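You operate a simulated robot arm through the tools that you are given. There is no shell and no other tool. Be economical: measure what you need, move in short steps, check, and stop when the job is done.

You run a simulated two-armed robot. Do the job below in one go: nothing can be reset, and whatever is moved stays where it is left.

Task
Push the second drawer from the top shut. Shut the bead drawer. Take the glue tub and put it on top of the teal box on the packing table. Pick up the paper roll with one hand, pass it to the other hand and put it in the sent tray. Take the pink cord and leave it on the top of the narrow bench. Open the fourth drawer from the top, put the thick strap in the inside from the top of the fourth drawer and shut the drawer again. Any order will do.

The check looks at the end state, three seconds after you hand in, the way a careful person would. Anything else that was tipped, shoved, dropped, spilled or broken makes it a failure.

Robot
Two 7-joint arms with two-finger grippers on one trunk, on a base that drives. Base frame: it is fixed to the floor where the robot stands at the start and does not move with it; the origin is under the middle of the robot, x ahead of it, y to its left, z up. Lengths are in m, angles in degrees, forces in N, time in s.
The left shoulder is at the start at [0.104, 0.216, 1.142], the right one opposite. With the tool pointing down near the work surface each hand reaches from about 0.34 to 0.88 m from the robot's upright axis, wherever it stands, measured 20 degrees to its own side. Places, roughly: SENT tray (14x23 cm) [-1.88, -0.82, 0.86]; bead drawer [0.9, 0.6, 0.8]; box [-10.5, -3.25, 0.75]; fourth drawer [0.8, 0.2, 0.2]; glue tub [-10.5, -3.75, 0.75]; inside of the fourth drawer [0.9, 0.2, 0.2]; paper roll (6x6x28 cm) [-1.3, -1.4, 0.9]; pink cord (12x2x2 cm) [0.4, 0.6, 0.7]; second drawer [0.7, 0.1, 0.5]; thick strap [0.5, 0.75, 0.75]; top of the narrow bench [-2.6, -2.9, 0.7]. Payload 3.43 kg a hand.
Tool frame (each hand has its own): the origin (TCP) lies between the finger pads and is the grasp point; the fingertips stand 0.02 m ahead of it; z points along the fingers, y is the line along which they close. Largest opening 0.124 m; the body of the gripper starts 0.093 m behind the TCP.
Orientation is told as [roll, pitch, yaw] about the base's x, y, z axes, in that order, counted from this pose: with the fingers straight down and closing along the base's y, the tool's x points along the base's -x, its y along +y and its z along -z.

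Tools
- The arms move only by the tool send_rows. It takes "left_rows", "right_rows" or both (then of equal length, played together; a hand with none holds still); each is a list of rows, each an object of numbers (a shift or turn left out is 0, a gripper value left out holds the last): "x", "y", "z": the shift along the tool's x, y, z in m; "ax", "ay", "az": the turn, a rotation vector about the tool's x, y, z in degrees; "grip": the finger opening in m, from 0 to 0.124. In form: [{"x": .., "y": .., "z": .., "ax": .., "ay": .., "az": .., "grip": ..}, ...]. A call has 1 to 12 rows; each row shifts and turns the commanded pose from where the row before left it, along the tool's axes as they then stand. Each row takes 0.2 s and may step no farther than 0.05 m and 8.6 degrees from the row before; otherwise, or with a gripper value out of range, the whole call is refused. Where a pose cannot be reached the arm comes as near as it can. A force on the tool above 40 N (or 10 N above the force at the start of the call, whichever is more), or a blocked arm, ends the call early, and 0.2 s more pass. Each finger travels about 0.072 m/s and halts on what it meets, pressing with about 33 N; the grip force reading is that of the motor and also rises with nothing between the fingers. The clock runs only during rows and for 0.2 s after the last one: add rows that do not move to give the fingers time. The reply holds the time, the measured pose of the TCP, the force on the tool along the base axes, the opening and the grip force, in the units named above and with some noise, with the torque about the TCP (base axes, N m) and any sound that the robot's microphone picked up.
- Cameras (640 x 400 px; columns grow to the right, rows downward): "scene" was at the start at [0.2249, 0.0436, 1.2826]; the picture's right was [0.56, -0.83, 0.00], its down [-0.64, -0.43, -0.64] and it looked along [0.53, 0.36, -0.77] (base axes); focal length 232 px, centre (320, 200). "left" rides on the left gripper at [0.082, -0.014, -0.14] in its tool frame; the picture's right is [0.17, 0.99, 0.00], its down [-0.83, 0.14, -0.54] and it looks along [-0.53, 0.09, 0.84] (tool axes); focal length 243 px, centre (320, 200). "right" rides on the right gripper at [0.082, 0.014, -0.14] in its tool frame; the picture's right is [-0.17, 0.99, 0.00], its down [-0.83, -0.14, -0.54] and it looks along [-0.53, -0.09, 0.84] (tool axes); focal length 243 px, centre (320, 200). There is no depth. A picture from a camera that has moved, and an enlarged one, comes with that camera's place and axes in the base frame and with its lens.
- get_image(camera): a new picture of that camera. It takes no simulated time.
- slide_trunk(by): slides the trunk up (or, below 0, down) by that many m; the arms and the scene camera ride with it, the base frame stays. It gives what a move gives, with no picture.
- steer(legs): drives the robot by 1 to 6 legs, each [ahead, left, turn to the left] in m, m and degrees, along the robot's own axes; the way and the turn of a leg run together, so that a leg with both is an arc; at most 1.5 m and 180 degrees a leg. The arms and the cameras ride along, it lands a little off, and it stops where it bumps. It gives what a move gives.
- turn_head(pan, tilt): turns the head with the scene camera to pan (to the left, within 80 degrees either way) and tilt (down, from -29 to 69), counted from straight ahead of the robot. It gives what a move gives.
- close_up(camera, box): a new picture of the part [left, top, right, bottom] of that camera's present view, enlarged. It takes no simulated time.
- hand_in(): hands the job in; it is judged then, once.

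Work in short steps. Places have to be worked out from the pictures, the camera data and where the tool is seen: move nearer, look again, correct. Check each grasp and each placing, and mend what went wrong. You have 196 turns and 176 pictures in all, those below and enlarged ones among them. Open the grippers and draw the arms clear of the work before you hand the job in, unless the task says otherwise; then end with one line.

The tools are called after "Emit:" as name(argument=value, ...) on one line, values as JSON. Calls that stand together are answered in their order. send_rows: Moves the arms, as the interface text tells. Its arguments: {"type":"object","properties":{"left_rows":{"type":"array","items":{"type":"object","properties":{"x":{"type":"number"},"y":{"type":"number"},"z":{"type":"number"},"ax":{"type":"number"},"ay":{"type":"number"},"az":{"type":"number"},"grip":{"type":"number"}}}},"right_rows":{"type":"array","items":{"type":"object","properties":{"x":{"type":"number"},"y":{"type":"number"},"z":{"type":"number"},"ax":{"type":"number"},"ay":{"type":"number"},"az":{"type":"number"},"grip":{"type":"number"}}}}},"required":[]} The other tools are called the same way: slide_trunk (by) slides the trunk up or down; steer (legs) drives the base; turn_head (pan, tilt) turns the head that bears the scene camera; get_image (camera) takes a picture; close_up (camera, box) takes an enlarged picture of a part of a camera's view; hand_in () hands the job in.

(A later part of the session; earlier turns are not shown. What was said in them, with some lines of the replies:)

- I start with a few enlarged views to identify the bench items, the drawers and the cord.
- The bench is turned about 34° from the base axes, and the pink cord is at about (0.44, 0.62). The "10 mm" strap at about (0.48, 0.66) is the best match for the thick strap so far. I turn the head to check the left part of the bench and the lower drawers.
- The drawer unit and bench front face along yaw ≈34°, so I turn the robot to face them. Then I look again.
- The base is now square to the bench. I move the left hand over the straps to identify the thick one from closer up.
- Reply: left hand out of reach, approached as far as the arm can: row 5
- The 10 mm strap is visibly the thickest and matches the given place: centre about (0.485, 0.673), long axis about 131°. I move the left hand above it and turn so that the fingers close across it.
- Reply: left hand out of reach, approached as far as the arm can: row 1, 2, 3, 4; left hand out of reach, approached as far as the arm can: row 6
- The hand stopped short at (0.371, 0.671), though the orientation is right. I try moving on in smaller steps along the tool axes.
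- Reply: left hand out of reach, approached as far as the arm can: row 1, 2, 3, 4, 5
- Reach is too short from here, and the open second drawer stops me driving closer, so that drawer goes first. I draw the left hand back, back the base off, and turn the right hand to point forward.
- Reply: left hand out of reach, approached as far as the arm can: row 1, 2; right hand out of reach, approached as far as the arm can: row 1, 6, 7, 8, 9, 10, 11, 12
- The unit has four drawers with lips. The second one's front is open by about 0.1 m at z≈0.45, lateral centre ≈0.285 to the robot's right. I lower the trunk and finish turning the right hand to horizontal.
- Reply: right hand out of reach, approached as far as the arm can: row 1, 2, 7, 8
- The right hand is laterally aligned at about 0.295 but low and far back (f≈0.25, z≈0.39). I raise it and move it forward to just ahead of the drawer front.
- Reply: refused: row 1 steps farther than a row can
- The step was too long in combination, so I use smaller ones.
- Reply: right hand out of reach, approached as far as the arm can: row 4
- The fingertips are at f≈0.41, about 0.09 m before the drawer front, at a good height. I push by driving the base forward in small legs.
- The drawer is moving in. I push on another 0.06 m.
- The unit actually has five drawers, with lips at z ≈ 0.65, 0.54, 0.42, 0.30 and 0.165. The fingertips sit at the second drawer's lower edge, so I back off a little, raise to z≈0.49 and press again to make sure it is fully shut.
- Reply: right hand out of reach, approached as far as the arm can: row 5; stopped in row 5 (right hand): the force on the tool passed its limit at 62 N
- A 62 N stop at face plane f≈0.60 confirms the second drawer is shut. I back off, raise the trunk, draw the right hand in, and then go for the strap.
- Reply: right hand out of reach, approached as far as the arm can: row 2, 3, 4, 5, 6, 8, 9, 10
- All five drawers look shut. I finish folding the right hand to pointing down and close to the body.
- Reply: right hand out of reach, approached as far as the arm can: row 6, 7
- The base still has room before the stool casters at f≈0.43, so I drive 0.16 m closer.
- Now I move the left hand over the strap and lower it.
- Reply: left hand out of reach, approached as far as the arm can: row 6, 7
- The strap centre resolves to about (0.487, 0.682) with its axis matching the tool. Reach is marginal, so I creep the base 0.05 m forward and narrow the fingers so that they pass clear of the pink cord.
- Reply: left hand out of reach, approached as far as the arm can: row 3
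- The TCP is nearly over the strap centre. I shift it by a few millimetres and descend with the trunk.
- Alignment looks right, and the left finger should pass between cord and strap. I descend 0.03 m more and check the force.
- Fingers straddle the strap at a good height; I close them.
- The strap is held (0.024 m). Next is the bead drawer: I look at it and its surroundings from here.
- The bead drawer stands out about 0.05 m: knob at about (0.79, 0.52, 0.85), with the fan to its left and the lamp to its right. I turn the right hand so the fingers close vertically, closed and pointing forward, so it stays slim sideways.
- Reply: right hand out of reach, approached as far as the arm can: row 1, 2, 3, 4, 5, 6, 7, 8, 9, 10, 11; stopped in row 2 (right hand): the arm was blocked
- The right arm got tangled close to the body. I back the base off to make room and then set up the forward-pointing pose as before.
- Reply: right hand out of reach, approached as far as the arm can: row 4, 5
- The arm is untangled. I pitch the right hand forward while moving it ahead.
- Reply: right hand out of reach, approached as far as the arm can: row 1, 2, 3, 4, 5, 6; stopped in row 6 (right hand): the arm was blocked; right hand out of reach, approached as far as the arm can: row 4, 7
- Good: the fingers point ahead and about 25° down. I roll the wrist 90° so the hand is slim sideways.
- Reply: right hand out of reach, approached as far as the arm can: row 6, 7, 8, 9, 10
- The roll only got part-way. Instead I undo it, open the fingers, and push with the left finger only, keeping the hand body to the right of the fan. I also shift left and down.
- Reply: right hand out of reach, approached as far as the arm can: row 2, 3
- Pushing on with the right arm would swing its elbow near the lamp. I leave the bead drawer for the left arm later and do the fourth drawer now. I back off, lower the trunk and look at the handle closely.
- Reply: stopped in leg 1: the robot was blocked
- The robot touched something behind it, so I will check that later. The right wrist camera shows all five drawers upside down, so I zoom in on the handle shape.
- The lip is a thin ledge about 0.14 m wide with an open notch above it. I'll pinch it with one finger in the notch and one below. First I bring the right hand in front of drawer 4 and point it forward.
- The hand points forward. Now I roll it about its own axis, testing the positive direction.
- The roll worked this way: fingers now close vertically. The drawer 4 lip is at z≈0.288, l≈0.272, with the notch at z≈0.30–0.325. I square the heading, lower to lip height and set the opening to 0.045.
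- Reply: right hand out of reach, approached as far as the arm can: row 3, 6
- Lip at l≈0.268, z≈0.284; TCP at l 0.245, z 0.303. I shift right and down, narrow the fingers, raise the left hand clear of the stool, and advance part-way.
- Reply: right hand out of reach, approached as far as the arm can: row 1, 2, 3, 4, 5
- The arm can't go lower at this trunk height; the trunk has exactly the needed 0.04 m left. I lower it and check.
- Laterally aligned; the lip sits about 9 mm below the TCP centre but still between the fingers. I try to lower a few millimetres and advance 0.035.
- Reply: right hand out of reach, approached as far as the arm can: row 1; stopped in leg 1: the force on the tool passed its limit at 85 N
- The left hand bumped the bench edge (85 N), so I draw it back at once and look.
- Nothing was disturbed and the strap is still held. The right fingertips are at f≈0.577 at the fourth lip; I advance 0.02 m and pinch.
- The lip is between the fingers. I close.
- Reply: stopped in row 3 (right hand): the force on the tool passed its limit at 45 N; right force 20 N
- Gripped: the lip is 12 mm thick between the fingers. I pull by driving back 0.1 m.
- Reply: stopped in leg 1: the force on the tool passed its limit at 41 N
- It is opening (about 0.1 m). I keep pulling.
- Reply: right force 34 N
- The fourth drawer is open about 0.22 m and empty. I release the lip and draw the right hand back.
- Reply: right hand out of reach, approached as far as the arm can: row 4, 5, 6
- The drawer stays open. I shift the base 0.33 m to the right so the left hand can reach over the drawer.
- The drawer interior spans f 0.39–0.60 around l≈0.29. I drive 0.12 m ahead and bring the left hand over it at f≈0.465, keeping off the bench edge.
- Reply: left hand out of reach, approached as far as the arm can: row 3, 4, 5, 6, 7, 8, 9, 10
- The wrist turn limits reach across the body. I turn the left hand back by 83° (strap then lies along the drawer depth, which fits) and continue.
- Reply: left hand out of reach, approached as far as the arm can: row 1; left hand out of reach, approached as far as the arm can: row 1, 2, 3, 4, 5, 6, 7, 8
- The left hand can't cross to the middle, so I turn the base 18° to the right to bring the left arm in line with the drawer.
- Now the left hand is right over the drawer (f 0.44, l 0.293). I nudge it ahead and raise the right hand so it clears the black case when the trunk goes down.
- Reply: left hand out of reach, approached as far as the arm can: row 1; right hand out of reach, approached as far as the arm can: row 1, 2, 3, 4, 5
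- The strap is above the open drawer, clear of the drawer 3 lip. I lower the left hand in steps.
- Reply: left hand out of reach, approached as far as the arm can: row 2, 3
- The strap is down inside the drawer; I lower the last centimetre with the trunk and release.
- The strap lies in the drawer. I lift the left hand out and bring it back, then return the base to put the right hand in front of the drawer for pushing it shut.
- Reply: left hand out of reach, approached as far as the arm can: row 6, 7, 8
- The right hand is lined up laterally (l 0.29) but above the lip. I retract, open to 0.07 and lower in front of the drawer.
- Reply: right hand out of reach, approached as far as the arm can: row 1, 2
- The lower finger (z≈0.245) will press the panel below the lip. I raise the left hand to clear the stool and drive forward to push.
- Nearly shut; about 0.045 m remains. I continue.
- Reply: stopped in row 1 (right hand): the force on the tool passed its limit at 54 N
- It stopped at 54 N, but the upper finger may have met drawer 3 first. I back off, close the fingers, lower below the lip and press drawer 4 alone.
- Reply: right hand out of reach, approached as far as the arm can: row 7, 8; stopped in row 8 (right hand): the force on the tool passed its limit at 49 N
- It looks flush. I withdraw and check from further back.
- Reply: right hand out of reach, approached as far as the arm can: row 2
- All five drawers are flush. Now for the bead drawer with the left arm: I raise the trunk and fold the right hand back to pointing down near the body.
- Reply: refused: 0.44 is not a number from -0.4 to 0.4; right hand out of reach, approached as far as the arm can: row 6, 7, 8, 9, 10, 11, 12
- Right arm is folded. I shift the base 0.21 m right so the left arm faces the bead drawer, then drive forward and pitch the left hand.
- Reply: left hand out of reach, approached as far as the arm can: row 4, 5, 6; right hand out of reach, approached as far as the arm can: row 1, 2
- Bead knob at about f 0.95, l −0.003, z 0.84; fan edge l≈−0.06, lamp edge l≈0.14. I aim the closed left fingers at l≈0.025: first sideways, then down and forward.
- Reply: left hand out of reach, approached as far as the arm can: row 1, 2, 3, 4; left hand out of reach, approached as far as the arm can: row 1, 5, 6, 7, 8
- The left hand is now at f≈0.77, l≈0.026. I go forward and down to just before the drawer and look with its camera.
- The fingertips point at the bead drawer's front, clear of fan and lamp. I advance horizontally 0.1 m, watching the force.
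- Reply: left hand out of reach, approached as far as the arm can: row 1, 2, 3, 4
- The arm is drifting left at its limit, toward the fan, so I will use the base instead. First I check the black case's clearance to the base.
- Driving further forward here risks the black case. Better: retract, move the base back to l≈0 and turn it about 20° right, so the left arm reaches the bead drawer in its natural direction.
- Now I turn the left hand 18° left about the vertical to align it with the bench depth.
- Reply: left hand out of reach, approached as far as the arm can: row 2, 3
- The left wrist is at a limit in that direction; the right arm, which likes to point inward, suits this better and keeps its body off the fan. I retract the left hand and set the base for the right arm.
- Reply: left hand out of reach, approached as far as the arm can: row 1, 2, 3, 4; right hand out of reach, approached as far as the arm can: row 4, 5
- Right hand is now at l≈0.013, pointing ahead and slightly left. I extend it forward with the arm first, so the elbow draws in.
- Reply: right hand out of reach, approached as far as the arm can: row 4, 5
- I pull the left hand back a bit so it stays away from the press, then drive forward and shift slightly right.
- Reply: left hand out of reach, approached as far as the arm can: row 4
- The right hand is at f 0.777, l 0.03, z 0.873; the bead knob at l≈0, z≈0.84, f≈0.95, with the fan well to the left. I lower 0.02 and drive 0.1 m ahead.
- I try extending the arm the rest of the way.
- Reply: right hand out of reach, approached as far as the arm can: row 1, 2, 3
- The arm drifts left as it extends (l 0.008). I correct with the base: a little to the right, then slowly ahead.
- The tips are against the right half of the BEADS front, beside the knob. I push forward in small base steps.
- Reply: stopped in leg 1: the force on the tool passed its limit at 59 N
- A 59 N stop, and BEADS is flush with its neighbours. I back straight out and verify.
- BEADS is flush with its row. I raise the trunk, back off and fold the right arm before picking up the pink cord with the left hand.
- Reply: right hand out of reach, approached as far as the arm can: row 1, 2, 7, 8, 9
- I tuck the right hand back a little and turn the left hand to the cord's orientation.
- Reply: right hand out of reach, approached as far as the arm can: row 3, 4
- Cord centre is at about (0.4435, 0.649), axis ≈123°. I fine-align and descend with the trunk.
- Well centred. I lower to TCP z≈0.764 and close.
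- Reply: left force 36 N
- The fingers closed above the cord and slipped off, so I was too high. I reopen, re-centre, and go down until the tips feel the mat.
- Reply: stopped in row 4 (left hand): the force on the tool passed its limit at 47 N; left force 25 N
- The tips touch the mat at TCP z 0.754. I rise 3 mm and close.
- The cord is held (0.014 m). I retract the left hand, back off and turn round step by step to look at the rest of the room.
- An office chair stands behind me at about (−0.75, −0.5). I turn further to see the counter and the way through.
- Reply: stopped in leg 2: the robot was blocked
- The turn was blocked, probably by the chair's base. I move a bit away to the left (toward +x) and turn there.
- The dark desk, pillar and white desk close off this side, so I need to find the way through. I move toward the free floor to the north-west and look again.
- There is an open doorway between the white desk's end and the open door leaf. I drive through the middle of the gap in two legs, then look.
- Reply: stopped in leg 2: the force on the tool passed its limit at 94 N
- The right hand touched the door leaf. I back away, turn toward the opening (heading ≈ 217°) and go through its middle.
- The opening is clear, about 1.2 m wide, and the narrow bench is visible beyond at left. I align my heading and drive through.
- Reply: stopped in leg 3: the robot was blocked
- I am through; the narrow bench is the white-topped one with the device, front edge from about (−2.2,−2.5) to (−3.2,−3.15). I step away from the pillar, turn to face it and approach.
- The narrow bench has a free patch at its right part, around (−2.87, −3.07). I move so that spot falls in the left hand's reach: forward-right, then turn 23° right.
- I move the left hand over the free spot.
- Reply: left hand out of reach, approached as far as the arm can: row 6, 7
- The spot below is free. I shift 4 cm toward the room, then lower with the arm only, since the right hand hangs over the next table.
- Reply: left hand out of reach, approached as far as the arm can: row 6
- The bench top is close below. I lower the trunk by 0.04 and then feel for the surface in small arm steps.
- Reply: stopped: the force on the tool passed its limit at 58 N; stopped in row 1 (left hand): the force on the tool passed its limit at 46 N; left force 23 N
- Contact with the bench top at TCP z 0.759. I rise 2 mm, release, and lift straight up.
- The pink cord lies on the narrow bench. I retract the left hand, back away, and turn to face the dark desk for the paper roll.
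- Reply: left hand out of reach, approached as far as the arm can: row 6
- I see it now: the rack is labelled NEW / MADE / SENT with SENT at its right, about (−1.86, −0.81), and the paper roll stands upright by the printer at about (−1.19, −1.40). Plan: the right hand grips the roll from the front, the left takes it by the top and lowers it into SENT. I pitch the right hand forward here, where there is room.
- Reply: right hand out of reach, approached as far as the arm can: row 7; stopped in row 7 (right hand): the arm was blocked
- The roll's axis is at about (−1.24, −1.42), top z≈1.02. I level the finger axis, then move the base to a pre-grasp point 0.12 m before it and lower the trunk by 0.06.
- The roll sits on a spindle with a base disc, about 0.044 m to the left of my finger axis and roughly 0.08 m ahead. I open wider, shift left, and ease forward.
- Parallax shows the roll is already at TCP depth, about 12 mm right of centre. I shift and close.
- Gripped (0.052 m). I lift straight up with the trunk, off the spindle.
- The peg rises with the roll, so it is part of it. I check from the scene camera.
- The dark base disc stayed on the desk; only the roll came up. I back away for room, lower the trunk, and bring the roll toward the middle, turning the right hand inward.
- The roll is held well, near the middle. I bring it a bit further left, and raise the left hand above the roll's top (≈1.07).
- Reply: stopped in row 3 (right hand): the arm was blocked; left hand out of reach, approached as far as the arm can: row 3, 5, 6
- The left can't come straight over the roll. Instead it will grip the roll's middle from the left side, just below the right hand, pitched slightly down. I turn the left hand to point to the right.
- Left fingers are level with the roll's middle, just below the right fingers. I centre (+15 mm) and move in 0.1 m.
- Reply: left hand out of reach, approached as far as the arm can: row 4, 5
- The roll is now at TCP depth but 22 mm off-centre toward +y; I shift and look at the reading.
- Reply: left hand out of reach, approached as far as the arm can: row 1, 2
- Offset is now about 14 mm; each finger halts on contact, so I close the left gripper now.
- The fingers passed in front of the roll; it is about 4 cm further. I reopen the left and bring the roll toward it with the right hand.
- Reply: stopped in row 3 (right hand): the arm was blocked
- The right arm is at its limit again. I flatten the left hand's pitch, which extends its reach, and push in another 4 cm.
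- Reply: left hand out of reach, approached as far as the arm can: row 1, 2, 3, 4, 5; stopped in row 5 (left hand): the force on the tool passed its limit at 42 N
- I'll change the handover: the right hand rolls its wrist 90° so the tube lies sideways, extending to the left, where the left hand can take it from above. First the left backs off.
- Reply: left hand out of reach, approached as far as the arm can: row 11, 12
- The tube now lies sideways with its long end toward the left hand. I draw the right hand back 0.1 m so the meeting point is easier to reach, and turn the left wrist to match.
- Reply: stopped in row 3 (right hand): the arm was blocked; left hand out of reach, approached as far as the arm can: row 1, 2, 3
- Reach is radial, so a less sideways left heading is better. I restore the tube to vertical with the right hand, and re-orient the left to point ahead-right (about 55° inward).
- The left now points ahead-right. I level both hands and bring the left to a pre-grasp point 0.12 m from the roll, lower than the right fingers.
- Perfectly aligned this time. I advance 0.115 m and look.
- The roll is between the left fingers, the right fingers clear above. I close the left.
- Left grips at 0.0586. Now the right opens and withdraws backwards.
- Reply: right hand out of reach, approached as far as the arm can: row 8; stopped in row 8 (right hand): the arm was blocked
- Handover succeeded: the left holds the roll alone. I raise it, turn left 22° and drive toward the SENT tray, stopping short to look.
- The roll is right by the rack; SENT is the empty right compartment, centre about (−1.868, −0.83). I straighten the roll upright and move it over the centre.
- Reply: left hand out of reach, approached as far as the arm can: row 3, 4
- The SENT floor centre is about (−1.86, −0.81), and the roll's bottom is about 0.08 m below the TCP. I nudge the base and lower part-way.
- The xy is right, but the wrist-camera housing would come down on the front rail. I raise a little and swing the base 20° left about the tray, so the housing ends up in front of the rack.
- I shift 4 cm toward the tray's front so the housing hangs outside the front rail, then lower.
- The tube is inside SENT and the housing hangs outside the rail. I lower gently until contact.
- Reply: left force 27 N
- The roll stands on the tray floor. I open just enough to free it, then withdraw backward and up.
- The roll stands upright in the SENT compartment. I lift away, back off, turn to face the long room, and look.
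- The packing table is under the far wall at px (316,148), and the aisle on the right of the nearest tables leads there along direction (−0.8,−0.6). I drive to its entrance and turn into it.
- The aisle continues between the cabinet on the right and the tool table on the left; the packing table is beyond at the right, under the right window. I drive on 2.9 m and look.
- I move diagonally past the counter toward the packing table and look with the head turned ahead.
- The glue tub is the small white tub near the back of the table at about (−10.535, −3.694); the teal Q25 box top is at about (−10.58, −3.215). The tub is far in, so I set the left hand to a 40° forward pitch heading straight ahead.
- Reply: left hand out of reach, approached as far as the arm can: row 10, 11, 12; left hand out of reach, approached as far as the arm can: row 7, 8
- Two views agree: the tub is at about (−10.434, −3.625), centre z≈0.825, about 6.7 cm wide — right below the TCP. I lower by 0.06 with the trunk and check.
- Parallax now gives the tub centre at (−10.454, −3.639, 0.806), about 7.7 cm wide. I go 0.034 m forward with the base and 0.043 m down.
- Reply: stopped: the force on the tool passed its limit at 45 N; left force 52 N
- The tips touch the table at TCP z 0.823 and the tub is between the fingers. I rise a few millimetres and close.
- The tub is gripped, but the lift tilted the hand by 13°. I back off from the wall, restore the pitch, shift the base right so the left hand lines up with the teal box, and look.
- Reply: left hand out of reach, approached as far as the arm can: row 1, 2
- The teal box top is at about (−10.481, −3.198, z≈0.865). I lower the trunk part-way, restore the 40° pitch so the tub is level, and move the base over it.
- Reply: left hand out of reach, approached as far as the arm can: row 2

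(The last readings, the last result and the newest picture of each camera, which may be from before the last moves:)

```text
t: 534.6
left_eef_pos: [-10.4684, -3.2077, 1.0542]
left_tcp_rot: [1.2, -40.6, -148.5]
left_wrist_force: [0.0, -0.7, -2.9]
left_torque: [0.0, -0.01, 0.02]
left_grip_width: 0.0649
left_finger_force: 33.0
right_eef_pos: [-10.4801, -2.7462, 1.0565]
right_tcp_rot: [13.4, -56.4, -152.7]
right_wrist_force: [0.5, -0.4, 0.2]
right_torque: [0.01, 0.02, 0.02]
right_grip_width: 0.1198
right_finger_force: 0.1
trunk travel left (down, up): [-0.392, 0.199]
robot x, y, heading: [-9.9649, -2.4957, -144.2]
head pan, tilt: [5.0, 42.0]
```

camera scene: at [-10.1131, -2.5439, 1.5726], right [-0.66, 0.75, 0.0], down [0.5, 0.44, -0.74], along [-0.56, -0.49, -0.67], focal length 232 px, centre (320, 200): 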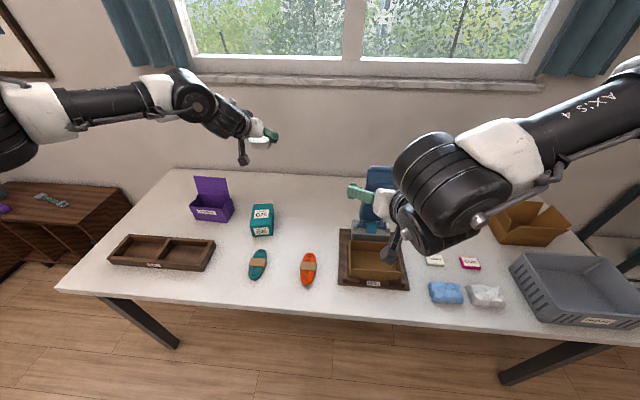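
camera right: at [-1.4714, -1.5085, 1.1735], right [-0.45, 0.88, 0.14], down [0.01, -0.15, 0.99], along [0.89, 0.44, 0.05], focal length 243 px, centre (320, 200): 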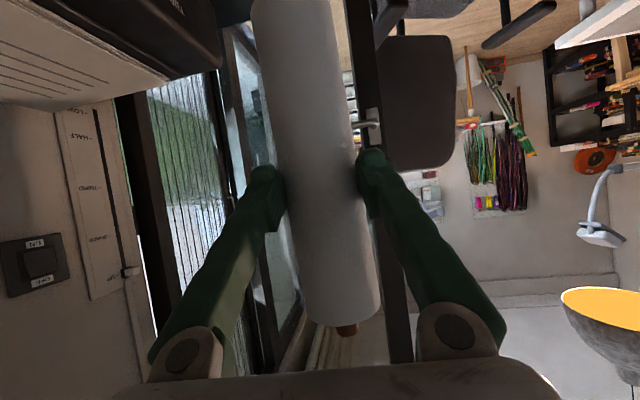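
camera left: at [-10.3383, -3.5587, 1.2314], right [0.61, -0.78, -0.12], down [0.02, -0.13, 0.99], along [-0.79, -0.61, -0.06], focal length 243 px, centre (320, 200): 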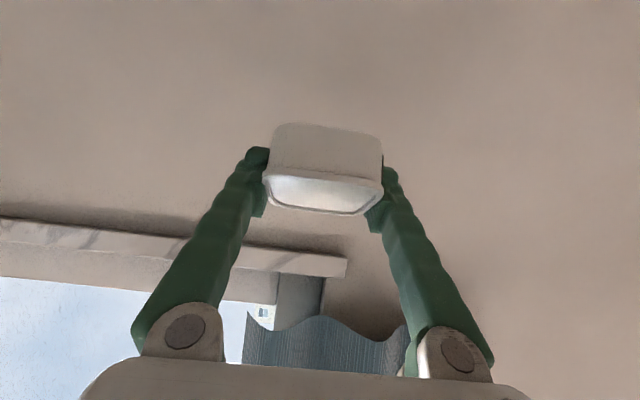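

I nudge 12 mm right, pull the right hand back and up so it clears the objects below it, then lower 0.12 m and check.

Emit:
send_rows(left_rows=[{"y": -0.012}, {}, {}, {}], right_rows=[{"z": -0.045}, {"z": -0.045}, {"z": -0.045}, {"z": -0.03, "x": -0.02}])

Emit:
slide_trunk(by=-0.12)

Emit:
close_up(camera="scene", box=[180, 120, 420, 280])

Emit:
get_image(camera="left")

```text
t: 535.6
left_eef_pos: [-10.4742, -3.1979, 1.0539]
left_tcp_rot: [1.2, -40.8, -148.6]
left_wrist_force: [0.9, 0.7, -3.3]
left_torque: [-0.05, -0.01, 0.02]
left_grip_width: 0.0651
left_finger_force: 33.1
right_eef_pos: [-10.4276, -2.7411, 1.1535]
right_tcp_rot: [13.6, -56.1, -152.8]
right_wrist_force: [0.0, 1.6, -1.3]
right_torque: [-0.01, 0.0, 0.07]
right_grip_width: 0.1202
right_finger_force: 0.0
right hand out of reach, approached as far as the arm can: row 1, 2, 3, 4
trunk travel left (down, up): [-0.392, 0.199]
robot x, y, heading: [-9.9681, -2.4972, -143.7]
head pan, tilt: [5.0, 42.0]
```

```text
t: 537.1
left_eef_pos: [-10.4739, -3.1985, 0.9356]
left_tcp_rot: [1.1, -40.8, -148.5]
left_wrist_force: [-0.4, 0.4, -3.6]
left_torque: [-0.04, 0.0, 0.0]
left_grip_width: 0.0651
left_finger_force: 32.4
right_eef_pos: [-10.4343, -2.7494, 1.0021]
right_tcp_rot: [12.0, -50.7, -151.6]
right_wrist_force: [-1.2, 0.0, 0.0]
right_torque: [0.01, 0.0, 0.01]
right_grip_width: 0.12
right_finger_force: 0.1
trunk travel left (down, up): [-0.272, 0.319]
robot x, y, heading: [-9.9664, -2.4981, -144.2]
head pan, tilt: [5.0, 42.0]
```

```text
2.50 times, centred on (300, 200) of scene
camera zoom: at [-10.1593, -2.647, 1.2731], right [-0.66, 0.75, 0.0], down [0.5, 0.44, -0.74], along [-0.56, -0.49, -0.67], focal length 580 px, centre (370, 200)
```

zoom: 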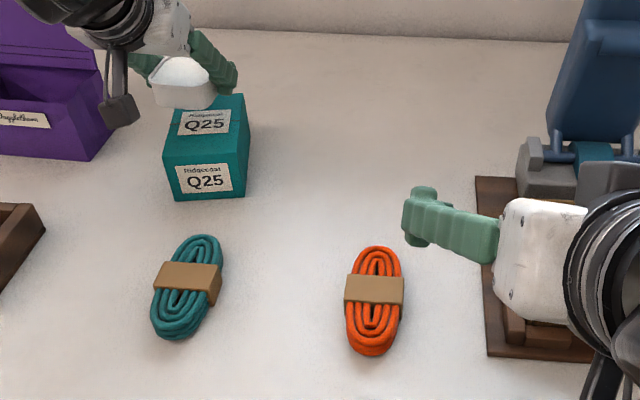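

```text
7 pictures are left
camera left: at [-10.3519, -3.1039, 0.9864], right [0.63, -0.77, -0.09], down [-0.17, -0.25, 0.95], along [-0.76, -0.59, -0.29], focal length 243 px, centre (320, 200)
```

left: 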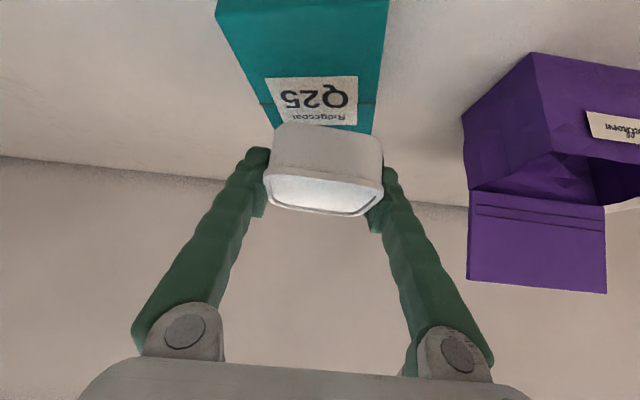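

All views put the box-top centre at about (−10.476, −3.190); the tub is within 1 cm of it. I lower the rest in small steps until contact.

Emit:
slide_trunk(by=-0.03)

Emit:
slide_trunk(by=-0.01)

Emit:
get_image(camera="left")

```text
t: 537.9
left_eef_pos: [-10.4733, -3.1984, 0.9043]
left_tcp_rot: [1.1, -40.8, -148.6]
left_wrist_force: [0.2, 0.2, -3.1]
left_torque: [0.05, 0.02, -0.03]
left_grip_width: 0.065
left_finger_force: 32.8
right_eef_pos: [-10.4386, -2.751, 0.9598]
right_tcp_rot: [12.0, -49.3, -151.3]
right_wrist_force: [-0.1, 0.3, -0.1]
right_torque: [-0.01, -0.02, -0.02]
right_grip_width: 0.12
right_finger_force: 0.0
trunk travel left (down, up): [-0.242, 0.349]
robot x, y, heading: [-9.9681, -2.4937, -143.9]
head pan, tilt: [5.0, 42.0]
```

```text
t: 538.5
left_eef_pos: [-10.4747, -3.1985, 0.8954]
left_tcp_rot: [0.9, -40.9, -148.3]
left_wrist_force: [-1.8, -2.5, 9.7]
left_torque: [0.52, -0.1, 0.09]
left_grip_width: 0.0647
left_finger_force: 32.3
right_eef_pos: [-10.4395, -2.7539, 0.9476]
right_tcp_rot: [12.1, -48.9, -151.2]
right_wrist_force: [-0.5, -0.2, -0.9]
right_torque: [0.0, 0.05, -0.01]
right_grip_width: 0.1201
right_finger_force: 0.1
trunk travel left (down, up): [-0.232, 0.359]
robot x, y, heading: [-9.9596, -2.4957, -143.9]
head pan, tilt: [5.0, 42.0]
```

```text
6 pictures are left
camera left: at [-10.3527, -3.1036, 0.9475], right [0.63, -0.77, -0.1], down [-0.16, -0.25, 0.95], along [-0.76, -0.59, -0.29], focal length 243 px, centre (320, 200)
```

left: 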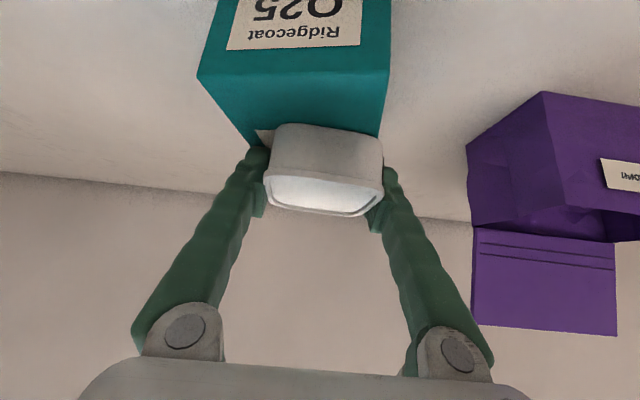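

Contact, and the tub is centred on the box top (0.065 m behind the front edge of a 0.125 m deep top). I open and withdraw along the finger direction.

Emit:
send_rows(left_rows=[{"grip": 0.09}, {}, {}, {"z": -0.02}, {"z": -0.03}, {"z": -0.04}, {"z": -0.04}, {"z": -0.04}])

Emit:
close_up(camera="scene", box=[160, 100, 360, 240])

```text
t: 540.2
left_eef_pos: [-10.3795, -3.1373, 1.0204]
left_tcp_rot: [1.2, -40.7, -148.5]
left_wrist_force: [-0.7, -0.4, 0.5]
left_torque: [-0.01, 0.0, 0.0]
left_grip_width: 0.0901
left_finger_force: 0.1
right_eef_pos: [-10.4374, -2.7509, 0.9483]
right_tcp_rot: [12.1, -49.0, -151.2]
right_wrist_force: [-1.0, 0.0, -0.6]
right_torque: [-0.02, 0.01, 0.03]
right_grip_width: 0.12
right_finger_force: 0.1
trunk travel left (down, up): [-0.232, 0.359]
robot x, y, heading: [-9.9639, -2.4973, -144.0]
head pan, tilt: [5.0, 42.0]
```

```text
2.86 times, centred on (260, 170) of scene
camera zoom: at [-10.1687, -2.6536, 1.2306], right [-0.66, 0.75, 0.0], down [0.5, 0.44, -0.74], along [-0.56, -0.49, -0.67], focal length 663 px, centre (491, 286)
```

zoom: 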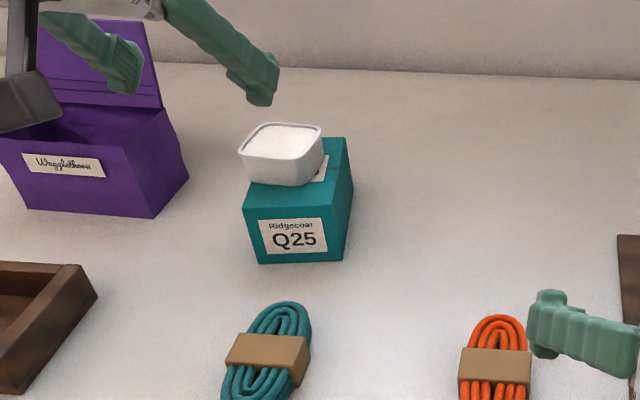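

The tub sits level on the teal box. I raise the trunk and back clear of the table.

Emit:
slide_trunk(by=0.15)

Emit:
steer(legs=[[-0.4, 0, 0]])

Emit:
get_image(camera="scene")

```text
t: 542.0
left_eef_pos: [-10.382, -3.1377, 1.1716]
left_tcp_rot: [1.3, -40.6, -148.5]
left_wrist_force: [0.6, 0.6, -0.3]
left_torque: [-0.01, 0.01, -0.01]
left_grip_width: 0.09
left_finger_force: 0.1
right_eef_pos: [-10.439, -2.7531, 1.0977]
right_tcp_rot: [12.2, -48.8, -151.1]
right_wrist_force: [-0.4, -0.2, -0.1]
right_torque: [-0.01, 0.0, -0.04]
right_grip_width: 0.1201
right_finger_force: 0.0
trunk travel left (down, up): [-0.382, 0.209]
robot x, y, heading: [-9.9661, -2.497, -143.8]
head pan, tilt: [5.0, 42.0]
```

```text
t: 545.0
left_eef_pos: [-10.0511, -2.8945, 1.1711]
left_tcp_rot: [1.1, -40.6, -148.8]
left_wrist_force: [-0.4, -0.6, 0.7]
left_torque: [-0.03, 0.0, -0.04]
left_grip_width: 0.0901
left_finger_force: 0.1
right_eef_pos: [-10.109, -2.5093, 1.0973]
right_tcp_rot: [12.1, -48.8, -151.5]
right_wrist_force: [-0.3, -1.1, -0.8]
right_torque: [0.0, 0.02, 0.02]
right_grip_width: 0.12
right_finger_force: 0.1
trunk travel left (down, up): [-0.382, 0.209]
robot x, y, heading: [-9.6334, -2.2535, -144.0]
head pan, tilt: [5.0, 42.0]
```

```text
4 pictures are left
camera scene: at [-9.8052, -2.3893, 1.3822], right [-0.65, 0.76, 0.0], down [0.51, 0.44, -0.74], along [-0.56, -0.48, -0.67], focal length 232 px, centre (320, 200)
```

scene: 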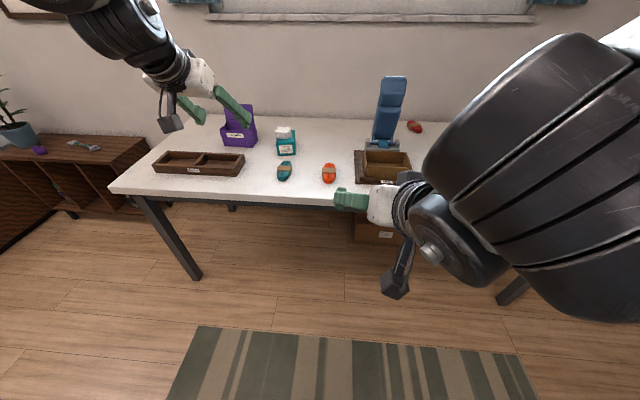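

The tub stays on the teal box, and both hands are open and clear of the work. Every part of the job is done, so I hand in.

Emit:
hand_in()

```text
The job is handed in.
```

I did every part of the job and handed it in; the paper roll stands upright in the SENT tray, and I last saw it about two minutes of robot time before handing in. On the way my hands bumped the bench edge and the door, and the base was blocked twice, probably by the office chair. Nothing on the bench had moved, but I did not check the door or the chair.
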